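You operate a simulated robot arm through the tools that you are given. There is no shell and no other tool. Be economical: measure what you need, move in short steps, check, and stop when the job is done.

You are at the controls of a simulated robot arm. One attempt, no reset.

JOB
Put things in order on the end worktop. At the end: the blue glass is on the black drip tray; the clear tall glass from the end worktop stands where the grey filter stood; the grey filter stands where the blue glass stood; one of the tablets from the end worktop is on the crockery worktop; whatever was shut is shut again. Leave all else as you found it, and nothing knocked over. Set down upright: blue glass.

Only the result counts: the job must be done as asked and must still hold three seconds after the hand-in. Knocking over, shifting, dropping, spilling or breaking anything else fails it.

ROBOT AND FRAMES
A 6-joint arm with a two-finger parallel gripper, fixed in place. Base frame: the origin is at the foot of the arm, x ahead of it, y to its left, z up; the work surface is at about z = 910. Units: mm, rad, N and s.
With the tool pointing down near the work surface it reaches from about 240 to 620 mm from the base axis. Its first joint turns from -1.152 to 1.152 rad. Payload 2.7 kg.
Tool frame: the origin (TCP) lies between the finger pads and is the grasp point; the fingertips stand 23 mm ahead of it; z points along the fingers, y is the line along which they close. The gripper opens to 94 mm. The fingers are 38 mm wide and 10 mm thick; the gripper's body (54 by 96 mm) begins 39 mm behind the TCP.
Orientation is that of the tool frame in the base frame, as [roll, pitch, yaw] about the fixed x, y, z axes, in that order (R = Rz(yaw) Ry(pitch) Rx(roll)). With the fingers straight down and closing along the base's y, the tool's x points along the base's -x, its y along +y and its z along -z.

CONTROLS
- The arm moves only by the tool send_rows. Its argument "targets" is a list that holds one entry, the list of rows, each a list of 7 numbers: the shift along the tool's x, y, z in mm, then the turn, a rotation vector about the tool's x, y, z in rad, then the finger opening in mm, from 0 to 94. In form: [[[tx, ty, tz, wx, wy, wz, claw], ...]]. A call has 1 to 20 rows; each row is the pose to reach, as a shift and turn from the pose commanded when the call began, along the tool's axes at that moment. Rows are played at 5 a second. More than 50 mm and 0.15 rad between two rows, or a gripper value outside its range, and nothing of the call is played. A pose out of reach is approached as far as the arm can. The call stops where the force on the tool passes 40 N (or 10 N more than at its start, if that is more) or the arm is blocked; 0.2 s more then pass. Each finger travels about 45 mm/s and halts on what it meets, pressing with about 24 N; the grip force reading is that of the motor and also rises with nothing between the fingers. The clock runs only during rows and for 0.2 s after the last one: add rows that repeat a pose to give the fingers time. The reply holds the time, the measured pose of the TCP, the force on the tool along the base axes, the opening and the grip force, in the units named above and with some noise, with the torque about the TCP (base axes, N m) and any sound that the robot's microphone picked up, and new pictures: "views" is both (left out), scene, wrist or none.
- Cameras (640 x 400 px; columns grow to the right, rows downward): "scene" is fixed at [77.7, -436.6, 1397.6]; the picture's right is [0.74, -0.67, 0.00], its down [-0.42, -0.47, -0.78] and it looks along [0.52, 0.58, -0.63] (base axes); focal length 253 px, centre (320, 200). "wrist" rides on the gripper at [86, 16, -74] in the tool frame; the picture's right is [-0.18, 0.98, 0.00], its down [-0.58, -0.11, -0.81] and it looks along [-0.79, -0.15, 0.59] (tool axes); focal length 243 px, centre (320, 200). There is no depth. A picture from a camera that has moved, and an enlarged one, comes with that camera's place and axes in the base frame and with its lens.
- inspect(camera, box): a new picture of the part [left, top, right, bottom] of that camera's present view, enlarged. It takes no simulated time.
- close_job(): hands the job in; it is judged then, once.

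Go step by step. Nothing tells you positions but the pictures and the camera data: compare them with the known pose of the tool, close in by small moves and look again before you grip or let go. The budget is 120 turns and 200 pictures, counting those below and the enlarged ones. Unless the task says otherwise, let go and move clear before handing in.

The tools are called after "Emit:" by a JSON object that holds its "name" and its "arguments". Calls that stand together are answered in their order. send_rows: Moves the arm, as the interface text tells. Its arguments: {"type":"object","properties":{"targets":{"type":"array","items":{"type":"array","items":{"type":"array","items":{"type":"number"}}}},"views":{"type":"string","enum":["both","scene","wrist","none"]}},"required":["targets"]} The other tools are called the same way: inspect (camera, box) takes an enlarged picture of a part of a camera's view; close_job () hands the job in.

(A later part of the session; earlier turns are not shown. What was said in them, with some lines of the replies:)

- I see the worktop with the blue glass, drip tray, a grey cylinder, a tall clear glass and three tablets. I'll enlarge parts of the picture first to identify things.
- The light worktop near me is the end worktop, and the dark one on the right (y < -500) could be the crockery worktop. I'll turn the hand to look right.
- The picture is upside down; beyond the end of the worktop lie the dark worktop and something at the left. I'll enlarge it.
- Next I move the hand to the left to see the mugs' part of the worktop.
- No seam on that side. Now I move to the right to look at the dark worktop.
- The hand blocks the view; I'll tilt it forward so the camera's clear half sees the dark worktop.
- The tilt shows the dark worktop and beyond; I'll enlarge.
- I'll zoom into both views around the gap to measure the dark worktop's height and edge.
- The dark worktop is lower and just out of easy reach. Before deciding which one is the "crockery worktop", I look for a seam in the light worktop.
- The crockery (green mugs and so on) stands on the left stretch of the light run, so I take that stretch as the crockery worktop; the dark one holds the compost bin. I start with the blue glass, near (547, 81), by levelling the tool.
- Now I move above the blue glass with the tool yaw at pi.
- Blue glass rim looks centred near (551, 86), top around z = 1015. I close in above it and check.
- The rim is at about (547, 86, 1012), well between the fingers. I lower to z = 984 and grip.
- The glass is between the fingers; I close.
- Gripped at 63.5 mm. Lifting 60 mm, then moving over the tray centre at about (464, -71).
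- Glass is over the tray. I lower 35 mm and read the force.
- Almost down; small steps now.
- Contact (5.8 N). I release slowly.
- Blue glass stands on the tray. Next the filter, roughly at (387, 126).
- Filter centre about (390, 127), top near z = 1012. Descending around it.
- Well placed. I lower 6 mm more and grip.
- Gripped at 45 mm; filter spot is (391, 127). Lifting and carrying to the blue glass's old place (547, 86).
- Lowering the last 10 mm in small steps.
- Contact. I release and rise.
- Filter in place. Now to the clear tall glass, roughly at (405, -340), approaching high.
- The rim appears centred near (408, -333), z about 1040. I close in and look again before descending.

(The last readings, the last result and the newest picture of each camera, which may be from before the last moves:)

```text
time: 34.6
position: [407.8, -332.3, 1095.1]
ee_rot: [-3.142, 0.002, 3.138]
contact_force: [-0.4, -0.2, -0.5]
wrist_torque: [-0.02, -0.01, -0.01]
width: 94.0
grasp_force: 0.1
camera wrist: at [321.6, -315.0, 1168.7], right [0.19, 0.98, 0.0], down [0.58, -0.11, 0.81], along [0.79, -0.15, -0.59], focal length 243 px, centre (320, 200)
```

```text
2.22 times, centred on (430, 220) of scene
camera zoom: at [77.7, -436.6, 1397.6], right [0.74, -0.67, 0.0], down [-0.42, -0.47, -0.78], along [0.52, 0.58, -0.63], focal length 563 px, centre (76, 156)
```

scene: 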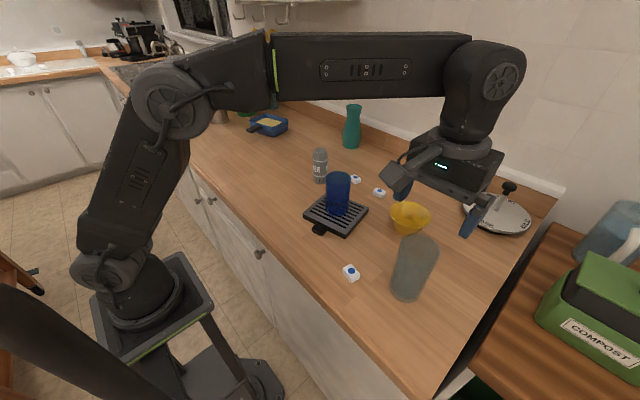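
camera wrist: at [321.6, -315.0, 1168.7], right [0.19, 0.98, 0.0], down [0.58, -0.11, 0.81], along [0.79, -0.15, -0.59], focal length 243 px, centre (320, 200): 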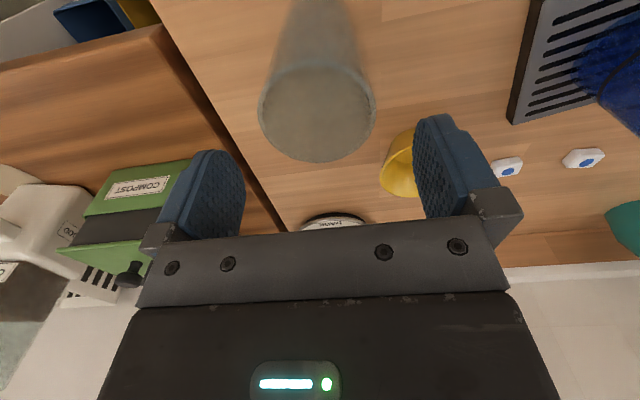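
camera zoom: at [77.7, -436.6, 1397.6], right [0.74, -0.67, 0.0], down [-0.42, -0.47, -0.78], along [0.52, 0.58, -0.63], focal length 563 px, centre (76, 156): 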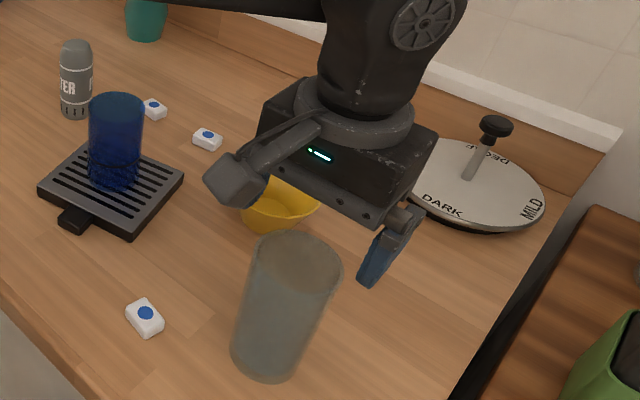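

Rim about (403, -332), z about 1050, diameter ~66. Descending around it.

Emit:
{"name": "send_rows", "arguments": {"targets": [[[5, 0, 25, 0, 0, 0, 94], [5, 0, 50, 0, 0, 0, 94], [5, 0, 74, 0, 0, 0, 94]]], "views": "wrist"}}

Emit:
{"name": "inspect", "arguments": {"camera": "scene", "box": [340, 170, 500, 310]}}

```text
time: 35.4
position: [402.8, -331.4, 1020.9]
ee_rot: [-3.14, 0.005, 3.14]
contact_force: [-0.1, 1.0, -0.2]
wrist_torque: [-0.01, 0.0, -0.01]
width: 93.9
grasp_force: 0.1
camera wrist: at [316.1, -314.7, 1095.2], right [0.19, 0.98, 0.0], down [0.58, -0.11, 0.81], along [0.79, -0.15, -0.59], focal length 243 px, centre (320, 200)
```

wrist: 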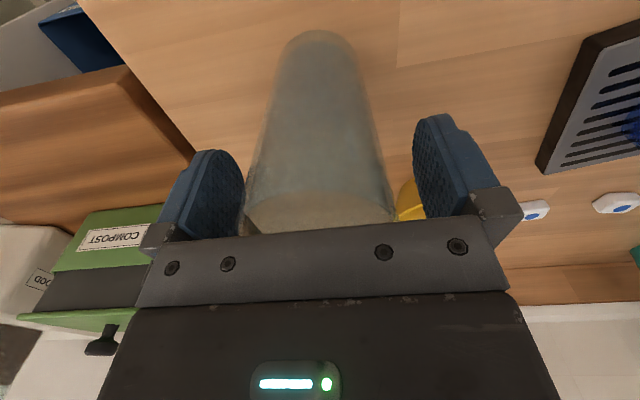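

```text
2.86 times, centred on (420, 240) of scene
camera zoom: at [77.7, -436.6, 1397.6], right [0.74, -0.67, 0.0], down [-0.42, -0.47, -0.78], along [0.52, 0.58, -0.63], focal length 723 px, centre (34, 86)
```

zoom: 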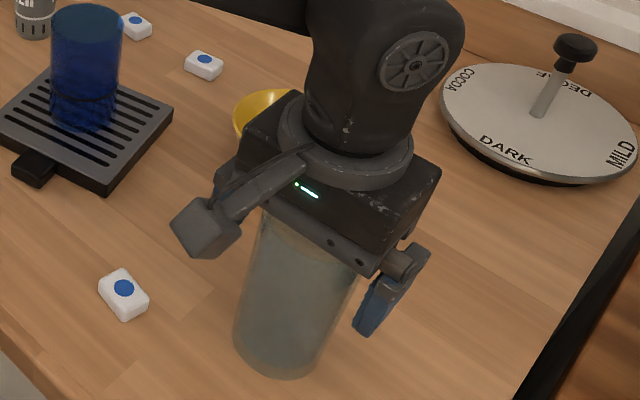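

Aligned; gripping.

Emit:
{"name": "send_rows", "arguments": {"targets": [[[0, 0, 0, 0, 0, 0, 80], [0, 0, 0, 0, 0, 0, 70], [0, 0, 0, 0, 0, 0, 55], [0, 0, 0, 0, 0, 0, 50], [0, 0, 0, 0, 0, 0, 50]]], "views": "wrist"}}

```text
time: 36.6
position: [404.5, -331.7, 1020.3]
ee_rot: [3.141, 0.002, 3.139]
contact_force: [-0.7, -1.5, 0.3]
wrist_torque: [-0.01, -0.02, 0.02]
width: 67.5
grasp_force: 24.0
camera wrist: at [316.1, -314.7, 1095.3], right [0.19, 0.98, 0.0], down [0.58, -0.11, 0.81], along [0.79, -0.15, -0.59], focal length 243 px, centre (320, 200)
```

wrist: 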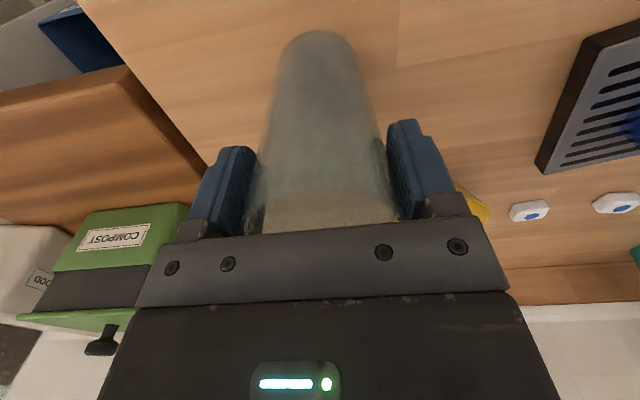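

Gripped at 67.5 mm. I lift 150 mm (clear of the blue glass) and carry to above (391, 127).

Emit:
{"name": "send_rows", "arguments": {"targets": [[[0, 0, -20, 0, 0, 0, 50], [0, 0, -60, 0, 0, 0, 50], [0, 0, -105, 0, 0, 0, 50], [0, 0, -150, 0, 0, 0, 50], [10, 42, -150, 0, 0, 0, 50], [20, 84, -150, 0, 0, 0, 50], [30, 126, -150, 0, 0, 0, 50], [40, 168, -150, 0, 0, 0, 50], [40, 210, -150, 0, 0, 0, 50], [40, 252, -150, 0, 0, 0, 50], [40, 294, -150, 0, 0, 0, 50], [36, 336, -150, 0, 0, 0, 50], [30, 378, -150, 0, 0, 0, 50], [20, 420, -150, 0, 0, 0, 50], [13, 459, -150, 0, 0, 0, 50], [13, 459, -150, 0, 0, 0, 50]]], "views": "both"}}

```text
time: 40.0
position: [391.8, 127.8, 1171.4]
ee_rot: [3.14, 0.002, 3.139]
contact_force: [-0.6, 0.2, -2.1]
wrist_torque: [-0.02, -0.02, 0.02]
width: 67.7
grasp_force: 24.7
camera wrist: at [304.4, 144.6, 1245.6], right [0.19, 0.98, 0.0], down [0.58, -0.11, 0.81], along [0.79, -0.15, -0.59], focal length 243 px, centre (320, 200)
```

scene: 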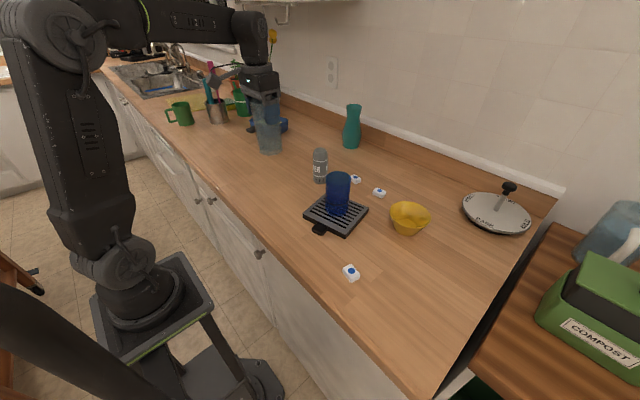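
wrist: 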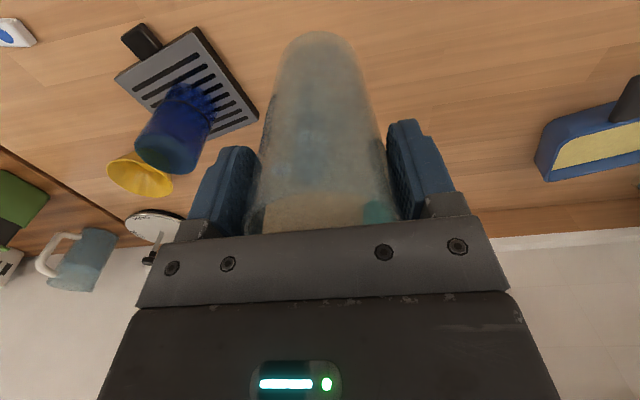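

Lowering toward the spot, stopping a few mm above.

Emit:
{"name": "send_rows", "arguments": {"targets": [[[0, 0, 40, 0, 0, 0, 50], [0, 0, 80, 0, 0, 0, 50], [0, 0, 115, 0, 0, 0, 50], [0, 0, 135, 0, 0, 0, 50], [0, 0, 145, 0, 0, 0, 50]]], "views": "none"}}

Emit:
{"name": "send_rows", "arguments": {"targets": [[[0, 0, 3, 0, 0, 0, 50], [0, 0, 5, 0, 0, 0, 50]]], "views": "none"}}

```text
time: 41.2
position: [391.7, 127.3, 1024.1]
ee_rot: [-3.141, 0.001, 3.14]
contact_force: [0.2, 0.1, -2.3]
wrist_torque: [-0.01, 0.02, 0.02]
width: 67.6
grasp_force: 24.0
```

```text
time: 41.8
position: [391.8, 127.7, 1020.2]
ee_rot: [3.141, 0.001, 3.14]
contact_force: [-2.5, -1.4, 2.9]
wrist_torque: [0.04, 0.13, 0.05]
width: 67.6
grasp_force: 24.0
```

Contact made. Releasing and rising.

Emit:
{"name": "send_rows", "arguments": {"targets": [[[0, 0, 0.5, 0, 0, 0, 69], [0, 0, 0.5, 0, 0, 0, 76], [0, 0, 0, 0, 0, 0, 94], [0, 0, 0, 0, 0, 0, 94], [0, 0, -40, 0, 0, 0, 94], [0, 0, -80, 0, 0, 0, 94], [0, 0, -120, 0, 0, 0, 94]]], "views": "both"}}

```text
time: 43.4
position: [391.7, 126.6, 1141.6]
ee_rot: [3.141, 0.001, 3.141]
contact_force: [-1.2, 0.7, -0.4]
wrist_torque: [-0.03, 0.03, 0.01]
width: 94.0
grasp_force: 0.1
camera wrist: at [304.4, 143.6, 1216.0], right [0.19, 0.98, 0.0], down [0.58, -0.11, 0.81], along [0.79, -0.15, -0.59], focal length 243 px, centre (320, 200)
```

scene: 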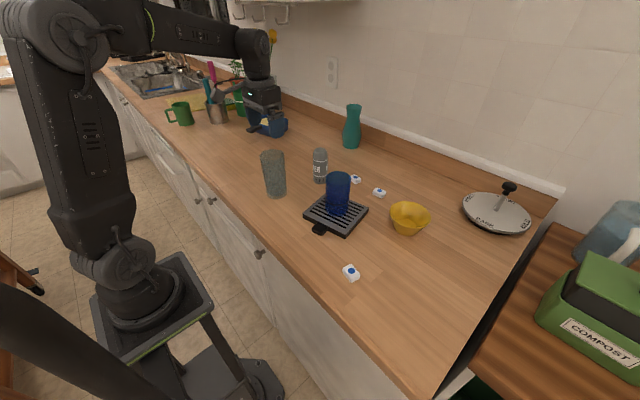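
wrist: 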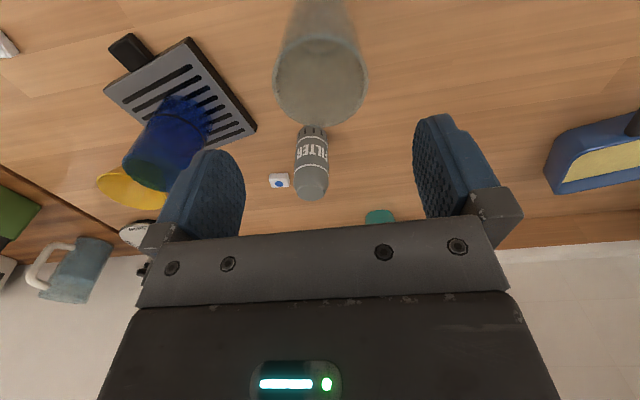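

Everything stands. Now the near tablet at about (355, -230).

Emit:
{"name": "send_rows", "arguments": {"targets": [[[5, -45, 0, 0, 0, 0, 94], [10, -90, 0, 0, 0, 0, 94], [15, -135, 0, 0, 0, 0, 94], [20, -180, 0, 0, 0, 0, 94], [25, -225, 0, 0, 0, 0, 80], [30, -270, 30, 0, 0, 0, 70], [35, -315, 60, 0, 0, 0, 60], [38, -355, 80, 0, 0, 0, 60]]], "views": "wrist"}}

Emit:
{"name": "inspect", "arguments": {"camera": "scene", "box": [300, 210, 420, 310]}}

```text
refused: row 6 steps farther than a row can; nothing moved
```

```text
4.00 times, centred on (360, 260) of scene
camera zoom: at [77.7, -436.6, 1397.6], right [0.74, -0.67, 0.0], down [-0.42, -0.47, -0.78], along [0.52, 0.58, -0.63], focal length 1013 px, centre (160, -40)
```

zoom: 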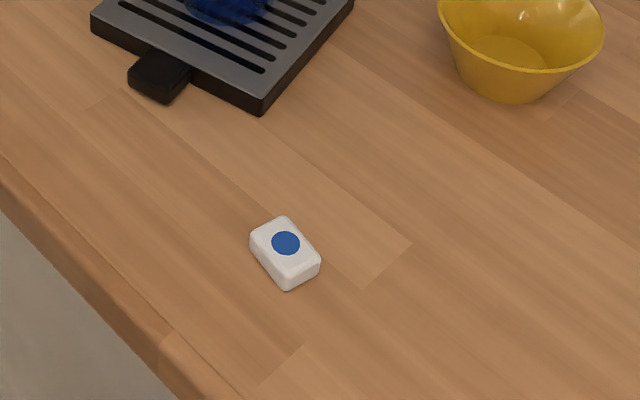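

The tablet is at about (351, -235), long side roughly along y. I repeat the approach with smaller steps.

Emit:
{"name": "send_rows", "arguments": {"targets": [[[5, -45, 0, 0, 0, 0, 94], [10, -90, 0, 0, 0, 0, 94], [15, -135, 0, 0, 0, 0, 94], [20, -180, 0, 0, 0, 0, 94], [25, -225, 0, 0, 0, 0, 80], [30, -265, 25, 0, 0, 0, 70], [35, -305, 50, 0, 0, 0, 66], [40, -345, 75, 0, 0, 0, 66], [41, -362, 110, 0, 0, 0, 66]]], "views": "wrist"}}

```text
time: 45.4
position: [349.4, -235.7, 1030.1]
ee_rot: [3.141, 0.004, -3.14]
contact_force: [-0.2, 0.1, -0.5]
wrist_torque: [-0.01, 0.0, -0.04]
width: 66.1
grasp_force: 0.1
camera wrist: at [262.3, -217.7, 1104.9], right [0.18, 0.98, 0.0], down [0.58, -0.11, 0.81], along [0.79, -0.15, -0.59], focal length 243 px, centre (320, 200)
```

wrist: 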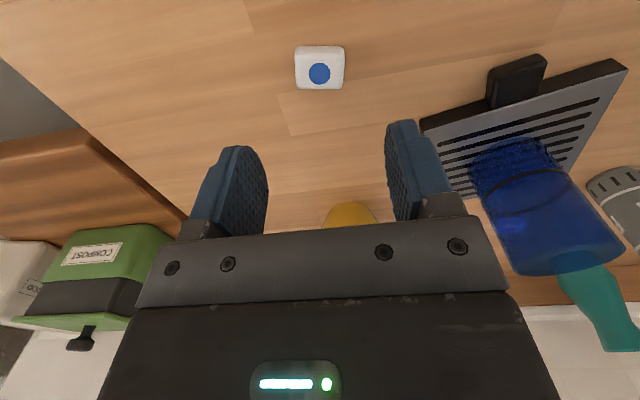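

Tablet directly below the hand at (349, -234). Descending to z = 936 and gripping.

Emit:
{"name": "send_rows", "arguments": {"targets": [[[0, 1, 40, 0, 0, 0, 66], [0, 1, 75, 0, 0, 0, 66], [0, 1, 93, 0, 0, 0, 66]]], "views": "wrist"}}

```text
time: 46.2
position: [349.9, -233.4, 936.7]
ee_rot: [3.141, 0.003, 3.141]
contact_force: [-0.3, -0.2, -1.0]
wrist_torque: [-0.02, -0.02, 0.0]
width: 65.8
grasp_force: 0.1
camera wrist: at [262.3, -215.3, 1011.9], right [0.19, 0.98, 0.0], down [0.58, -0.11, 0.81], along [0.79, -0.15, -0.59], focal length 243 px, centre (320, 200)
```

wrist: 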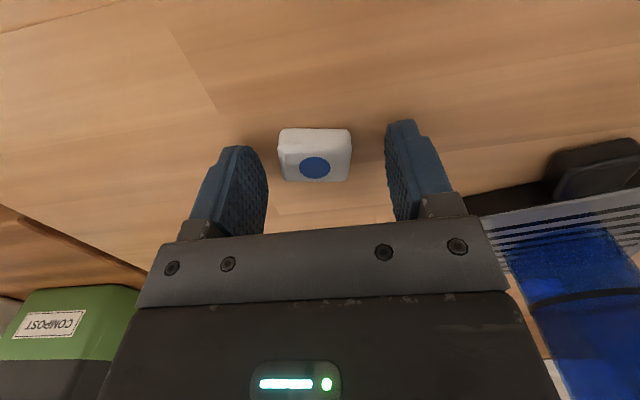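

Emit:
{"name": "send_rows", "arguments": {"targets": [[[0, 0, 2, 0, 0, 0, 55], [0, 0, 2, 0, 0, 0, 42], [0, 0, 2, 0, 0, 0, 28], [0, 0, 2, 0, 0, 0, 28], [0, 0, 2, 0, 0, 0, 28], [0, 0, -20, 0, 0, 0, 28], [0, 0, -60, 0, 0, 0, 28], [0, 0, -100, 0, 0, 0, 28]]], "views": "wrist"}}

```text
time: 48.0
position: [349.1, -232.4, 1035.8]
ee_rot: [3.14, 0.001, 3.139]
contact_force: [0.2, 0.1, 0.3]
wrist_torque: [0.03, 0.02, -0.01]
width: 34.4
grasp_force: 23.7
camera wrist: at [261.9, -215.5, 1111.2], right [0.19, 0.98, 0.0], down [0.58, -0.11, 0.81], along [0.79, -0.15, -0.59], focal length 243 px, centre (320, 200)
```

wrist: 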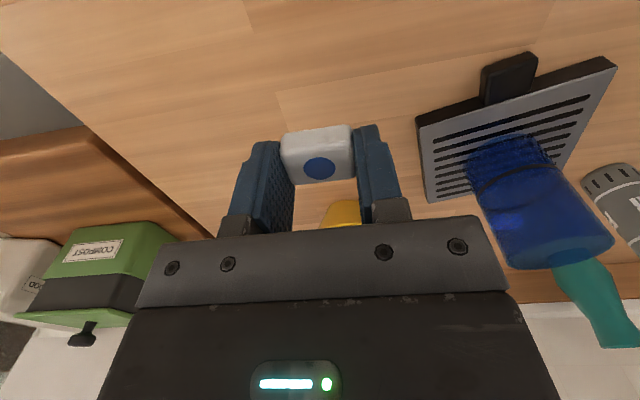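

Tablet held. I raise and carry it left to about (290, 470), turning the hand toward the left part of the worktop.

Emit:
{"name": "send_rows", "arguments": {"targets": [[[0, 0, -45, 0, 0, 0, 28], [0, 0, -90, 0, 0, 0, 28], [0, 0, -120, 0, 0, 0, 28], [4, 44, -120, 0, 0, -0.067, 28], [7, 88, -120, 0, 0, -0.135, 28], [11, 132, -120, 0, 0, -0.2, 28], [15, 176, -120, 0, 0, -0.27, 28], [18, 220, -120, 0, 0, -0.337, 28], [22, 264, -120, 0, 0, -0.405, 28], [26, 308, -120, 0, 0, -0.47, 28], [30, 352, -120, 0, 0, -0.54, 28], [33, 396, -120, 0, 0, -0.607, 28], [37, 440, -120, 0, 0, -0.675, 28], [41, 484, -120, 0, 0, -0.74, 28], [44, 528, -120, 0, 0, -0.81, 28], [48, 572, -120, 0, 0, -0.877, 28], [52, 616, -120, 0, 0, -0.945, 28], [55, 660, -120, 0, 0, -1.01, 28], [59, 702, -120, 0, 0, -1.08, 28]]], "views": "both"}}

```text
time: 52.0
position: [292.2, 470.1, 1157.5]
ee_rot: [-3.141, 0.002, -2.061]
contact_force: [-0.4, 0.5, -0.1]
wrist_torque: [-0.03, 0.0, 0.04]
width: 34.7
grasp_force: 24.0
camera wrist: at [235.9, 401.8, 1232.4], right [-0.78, 0.63, 0.0], down [0.37, 0.46, 0.81], along [0.51, 0.63, -0.59], focal length 243 px, centre (320, 200)
```

scene: 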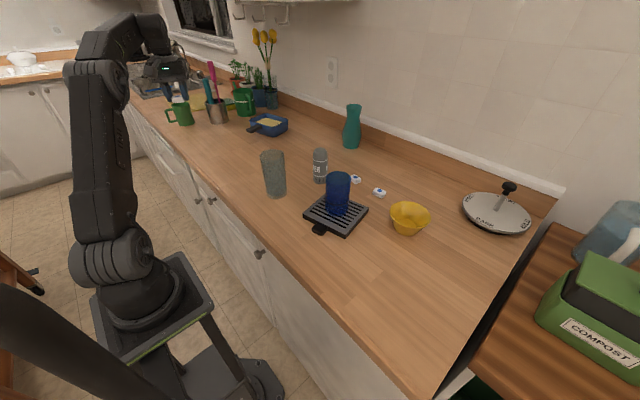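
wrist: 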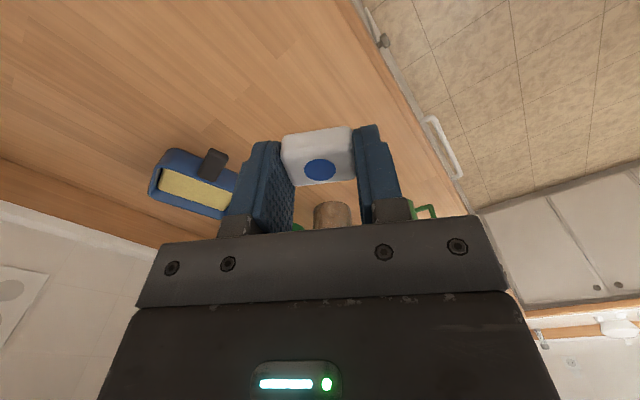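

I zoom here to look for any seam and clear space.

Emit:
{"name": "inspect", "arguments": {"camera": "wrist", "box": [120, 0, 500, 240]}}

```text
1.67 times, centred on (310, 120) of wrist
camera zoom: at [235.9, 401.8, 1232.4], right [-0.78, 0.63, 0.0], down [0.37, 0.46, 0.81], along [0.51, 0.63, -0.59], focal length 404 px, centre (337, 333)
```

zoom: 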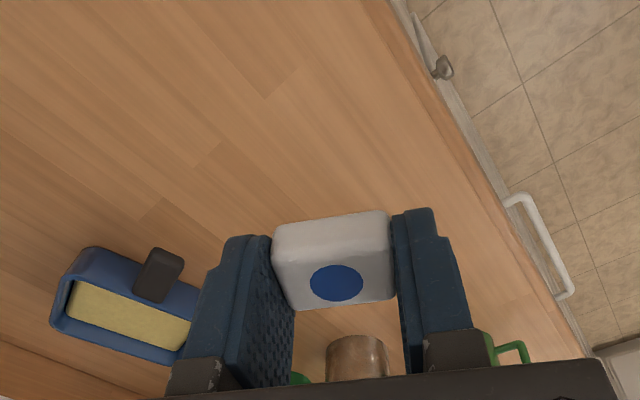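

No visible seam, but y ≈ 620 lies well beyond the end cabinet's edge (y ≈ 413), near the pan and mugs. I tilt outward and reach toward (335, 620).

Emit:
{"name": "send_rows", "arguments": {"targets": [[[-25, 5, 20, 0, -0.12, 0, 28], [-50, 11, 40, 0, -0.24, 0, 28], [-76, 16, 60, 0, -0.36, 0, 28], [-102, 22, 80, 0, -0.48, 0, 28], [-127, 27, 100, 0, -0.6, 0, 28], [-153, 33, 120, 0, -0.7, 0, 28], [-153, 33, 120, 0, -0.7, 0, 28]]], "views": "both"}}

```text
time: 53.6
position: [360.1, 606.4, 1037.7]
ee_rot: [-3.14, 0.704, -2.061]
contact_force: [0.4, -0.4, -0.1]
wrist_torque: [0.01, -0.02, -0.04]
width: 34.6
grasp_force: 23.7
out of reach, approached as far as the arm can: row 2, 3, 4, 5, 6, 7
camera wrist: at [290.8, 515.4, 1039.0], right [-0.8, 0.59, 0.12], down [0.06, -0.12, 0.99], along [0.6, 0.8, 0.06], focal length 243 px, centre (320, 200)
```

scene: 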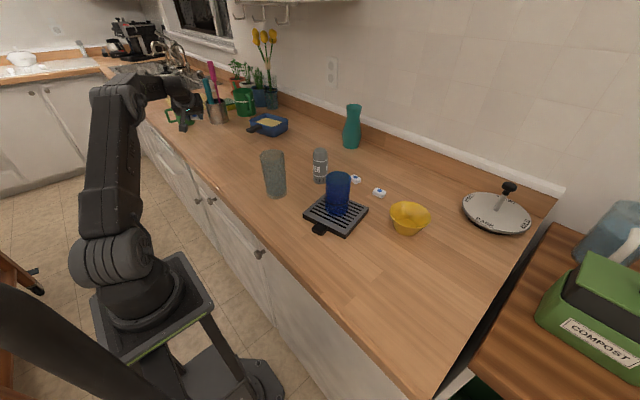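
wrist: 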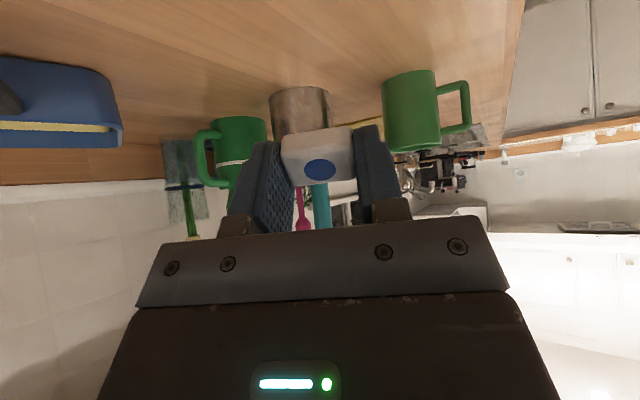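

Reached (360, 606). I pull slightly back to a feasible pose and descend.

Emit:
{"name": "send_rows", "arguments": {"targets": [[[15, -27, -13, 0, 0, 0, 28], [28, -27, 2, 0, 0, 0, 28], [41, -27, 17, 0, 0, 0, 28], [54, -27, 33, 0, 0, 0, 28], [54, -27, 33, 0, 0, 0, 28]]], "views": "both"}}

```text
time: 54.8
position: [373.5, 577.3, 976.9]
ee_rot: [-3.139, 0.702, -2.062]
contact_force: [-1.6, -0.7, 0.2]
wrist_torque: [0.01, 0.02, 0.01]
width: 34.5
grasp_force: 23.7
camera wrist: at [305.1, 484.7, 978.9], right [-0.8, 0.59, 0.12], down [0.06, -0.12, 0.99], along [0.6, 0.8, 0.06], focal length 243 px, centre (320, 200)
```

scene: 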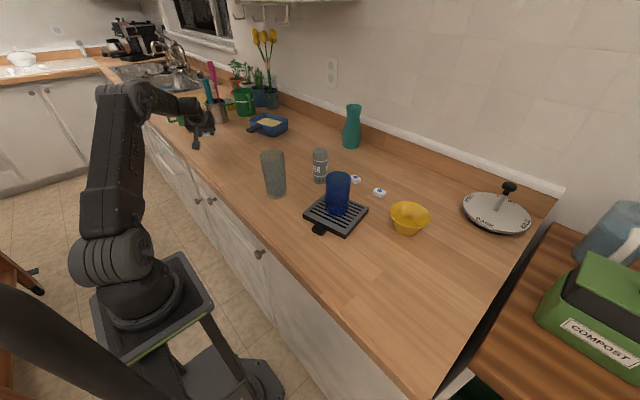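
wrist: 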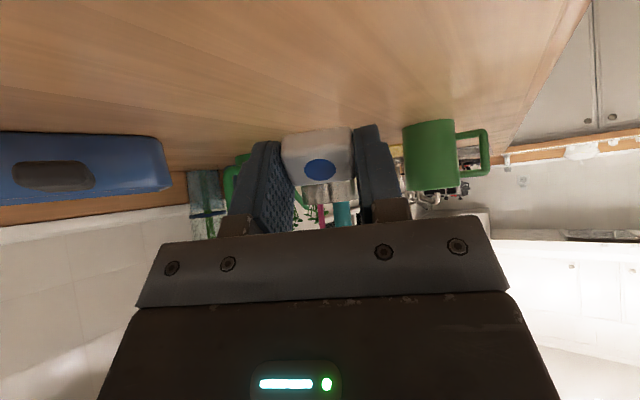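

The camera housing would come close to the worktop at this tilt, so I reduce the tilt to 0.5 and pull in 20 mm.

Emit:
{"name": "send_rows", "arguments": {"targets": [[[8, 0, -6, 0, 0.1, 0, 28], [15, 0, -13, 0, 0.2, 0, 28], [15, 0, -13, 0, 0.2, 0, 28]]], "views": "none"}}

```text
time: 55.6
position: [364.6, 560.3, 977.5]
ee_rot: [-3.14, 0.503, -2.061]
contact_force: [0.1, -0.6, -0.9]
wrist_torque: [0.0, 0.01, 0.03]
width: 34.7
grasp_force: 23.8
```

Emit:
{"name": "send_rows", "arguments": {"targets": [[[7, 0, 13, 0, 0, 0, 28], [14.4, 0, 26.3, 0, 0, 0, 28], [16, 0, 29, 0, 0, 0, 28]]], "views": "wrist"}}

Emit:
{"name": "inspect", "arguments": {"camera": "scene", "box": [130, 70, 290, 190]}}

```text
time: 56.4
position: [363.5, 558.9, 943.7]
ee_rot: [-3.139, 0.5, -2.062]
contact_force: [0.0, 0.5, 0.0]
wrist_torque: [0.0, 0.01, 0.02]
width: 34.5
grasp_force: 23.5
camera wrist: at [296.2, 469.1, 968.3], right [-0.79, 0.61, 0.09], down [0.15, 0.06, 0.99], along [0.59, 0.79, -0.14], focal length 243 px, centre (320, 200)
```

wrist: 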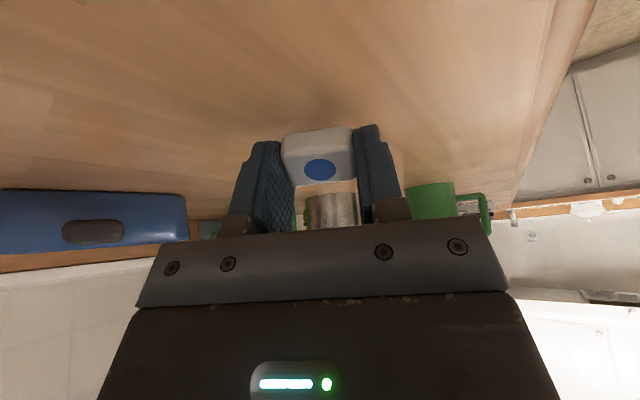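

```text
3.33 times, centred on (210, 130) of scene
camera zoom: at [77.7, -436.6, 1397.6], right [0.74, -0.67, 0.0], down [-0.42, -0.47, -0.78], along [0.52, 0.58, -0.63], focal length 844 px, centre (687, 433)
```

zoom: 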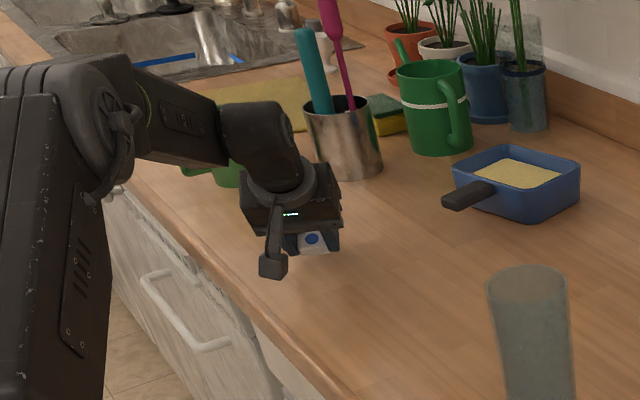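

Nearly down; small steps until contact.

Emit:
{"name": "send_rows", "arguments": {"targets": [[[1.4, 0, 2.6, 0, 0, 0, 28], [2.4, 0, 4.4, 0, 0, 0, 28]]], "views": "none"}}

```text
time: 57.0
position: [365.1, 558.2, 939.7]
ee_rot: [-3.14, 0.504, -2.063]
contact_force: [-0.5, -0.3, -0.6]
wrist_torque: [0.01, -0.01, 0.01]
width: 34.7
grasp_force: 23.9
```

Emit:
{"name": "send_rows", "arguments": {"targets": [[[1, 0, 1.8, 0, 0, 0, 28], [1.9, 0, 3.5, 0, 0, 0, 28]]], "views": "none"}}

```text
time: 57.6
position: [365.4, 560.3, 939.0]
ee_rot: [-3.14, 0.51, -2.062]
contact_force: [-2.7, -4.9, 16.4]
wrist_torque: [-0.11, 0.43, 0.09]
width: 34.7
grasp_force: 24.2
```

Contact. I ease up, open and withdraw along the tool axis.

Emit:
{"name": "send_rows", "arguments": {"targets": [[[-1, 0, -2, 0, 0, 0, 28], [-1, 0, -2, 0, 0, 0, 40], [-1, 0, -2, 0, 0, 0, 60], [-1, 0, -2, 0, 0, 0, 70], [-1, 0, -2, 0, 0, 0, 70], [-15, 0, -28, 0, 0, 0, 70], [-30, 0, -60, 0, 0, 0, 70], [-50, 0, -95, 0, 0, 0, 70]]], "views": "both"}}

```text
time: 59.4
position: [362.8, 556.6, 1042.5]
ee_rot: [-3.139, 0.499, -2.061]
contact_force: [-0.1, 0.1, 0.4]
wrist_torque: [0.01, -0.02, -0.02]
width: 70.0
grasp_force: 0.2
camera wrist: at [295.3, 466.6, 1067.6], right [-0.79, 0.61, 0.09], down [0.15, 0.06, 0.99], along [0.59, 0.79, -0.14], focal length 243 px, centre (320, 200)
```

scene: 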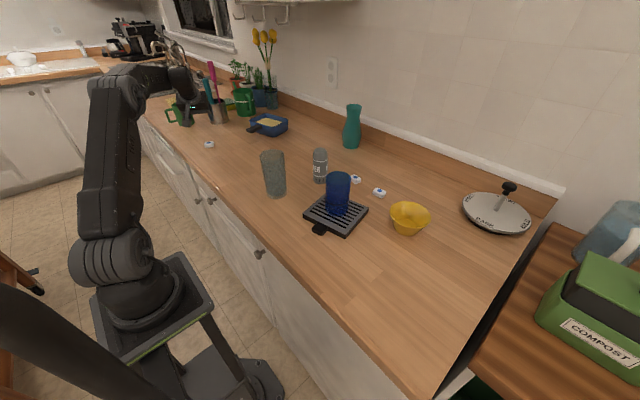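
wrist: 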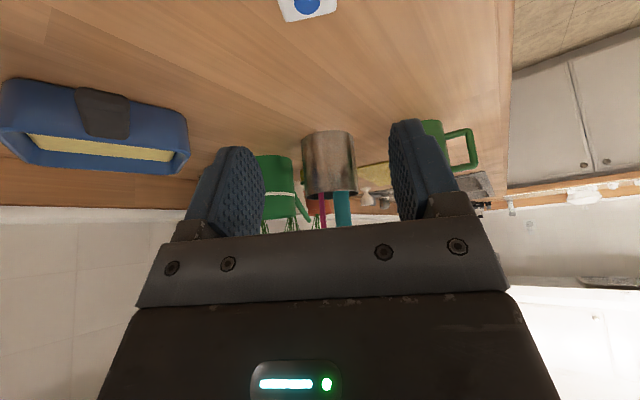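

The tablet lies flat near the mugs and pan. A final check of the whole arrangement.

Emit:
{"name": "inspect", "arguments": {"camera": "scene", "box": [180, 100, 420, 260]}}

```text
2.50 times, centred on (300, 180) of scene
camera zoom: at [77.7, -436.6, 1397.6], right [0.74, -0.67, 0.0], down [-0.42, -0.47, -0.78], along [0.52, 0.58, -0.63], focal length 633 px, centre (370, 250)
```

zoom: 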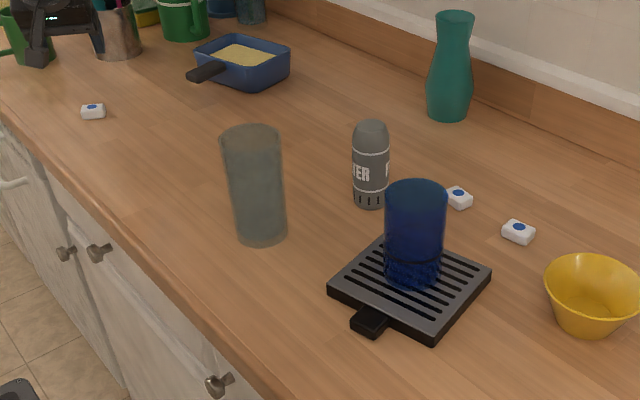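

Everything stands upright in its place, the tablet lies on the left stretch by the mugs, and the hand is clear, so I hand in.

Emit:
{"name": "close_job", "arguments": {}}

```text
The job is handed in.
```

I handed the job in with every item moved, but I had to guess which worktop is the crockery one.

- **Blue glass:** it stands upright on the black drip tray.
- **Grey filter:** it stands where the blue glass stood.
- **Clear tall glass:** it stands where the grey filter stood.
- **Tablet:** the one nearest the front edge now lies flat on the left stretch of the light worktop, level with the blue pan. The green mugs stand further along that stretch, so I took it to be the crockery worktop. I saw no seam between it and the end worktop. The other candidate was the dark worktop with the compost bin, so if that was meant, this part is wrong.

I opened nothing, so there was nothing to shut again. The last picture showed nothing knocked over.
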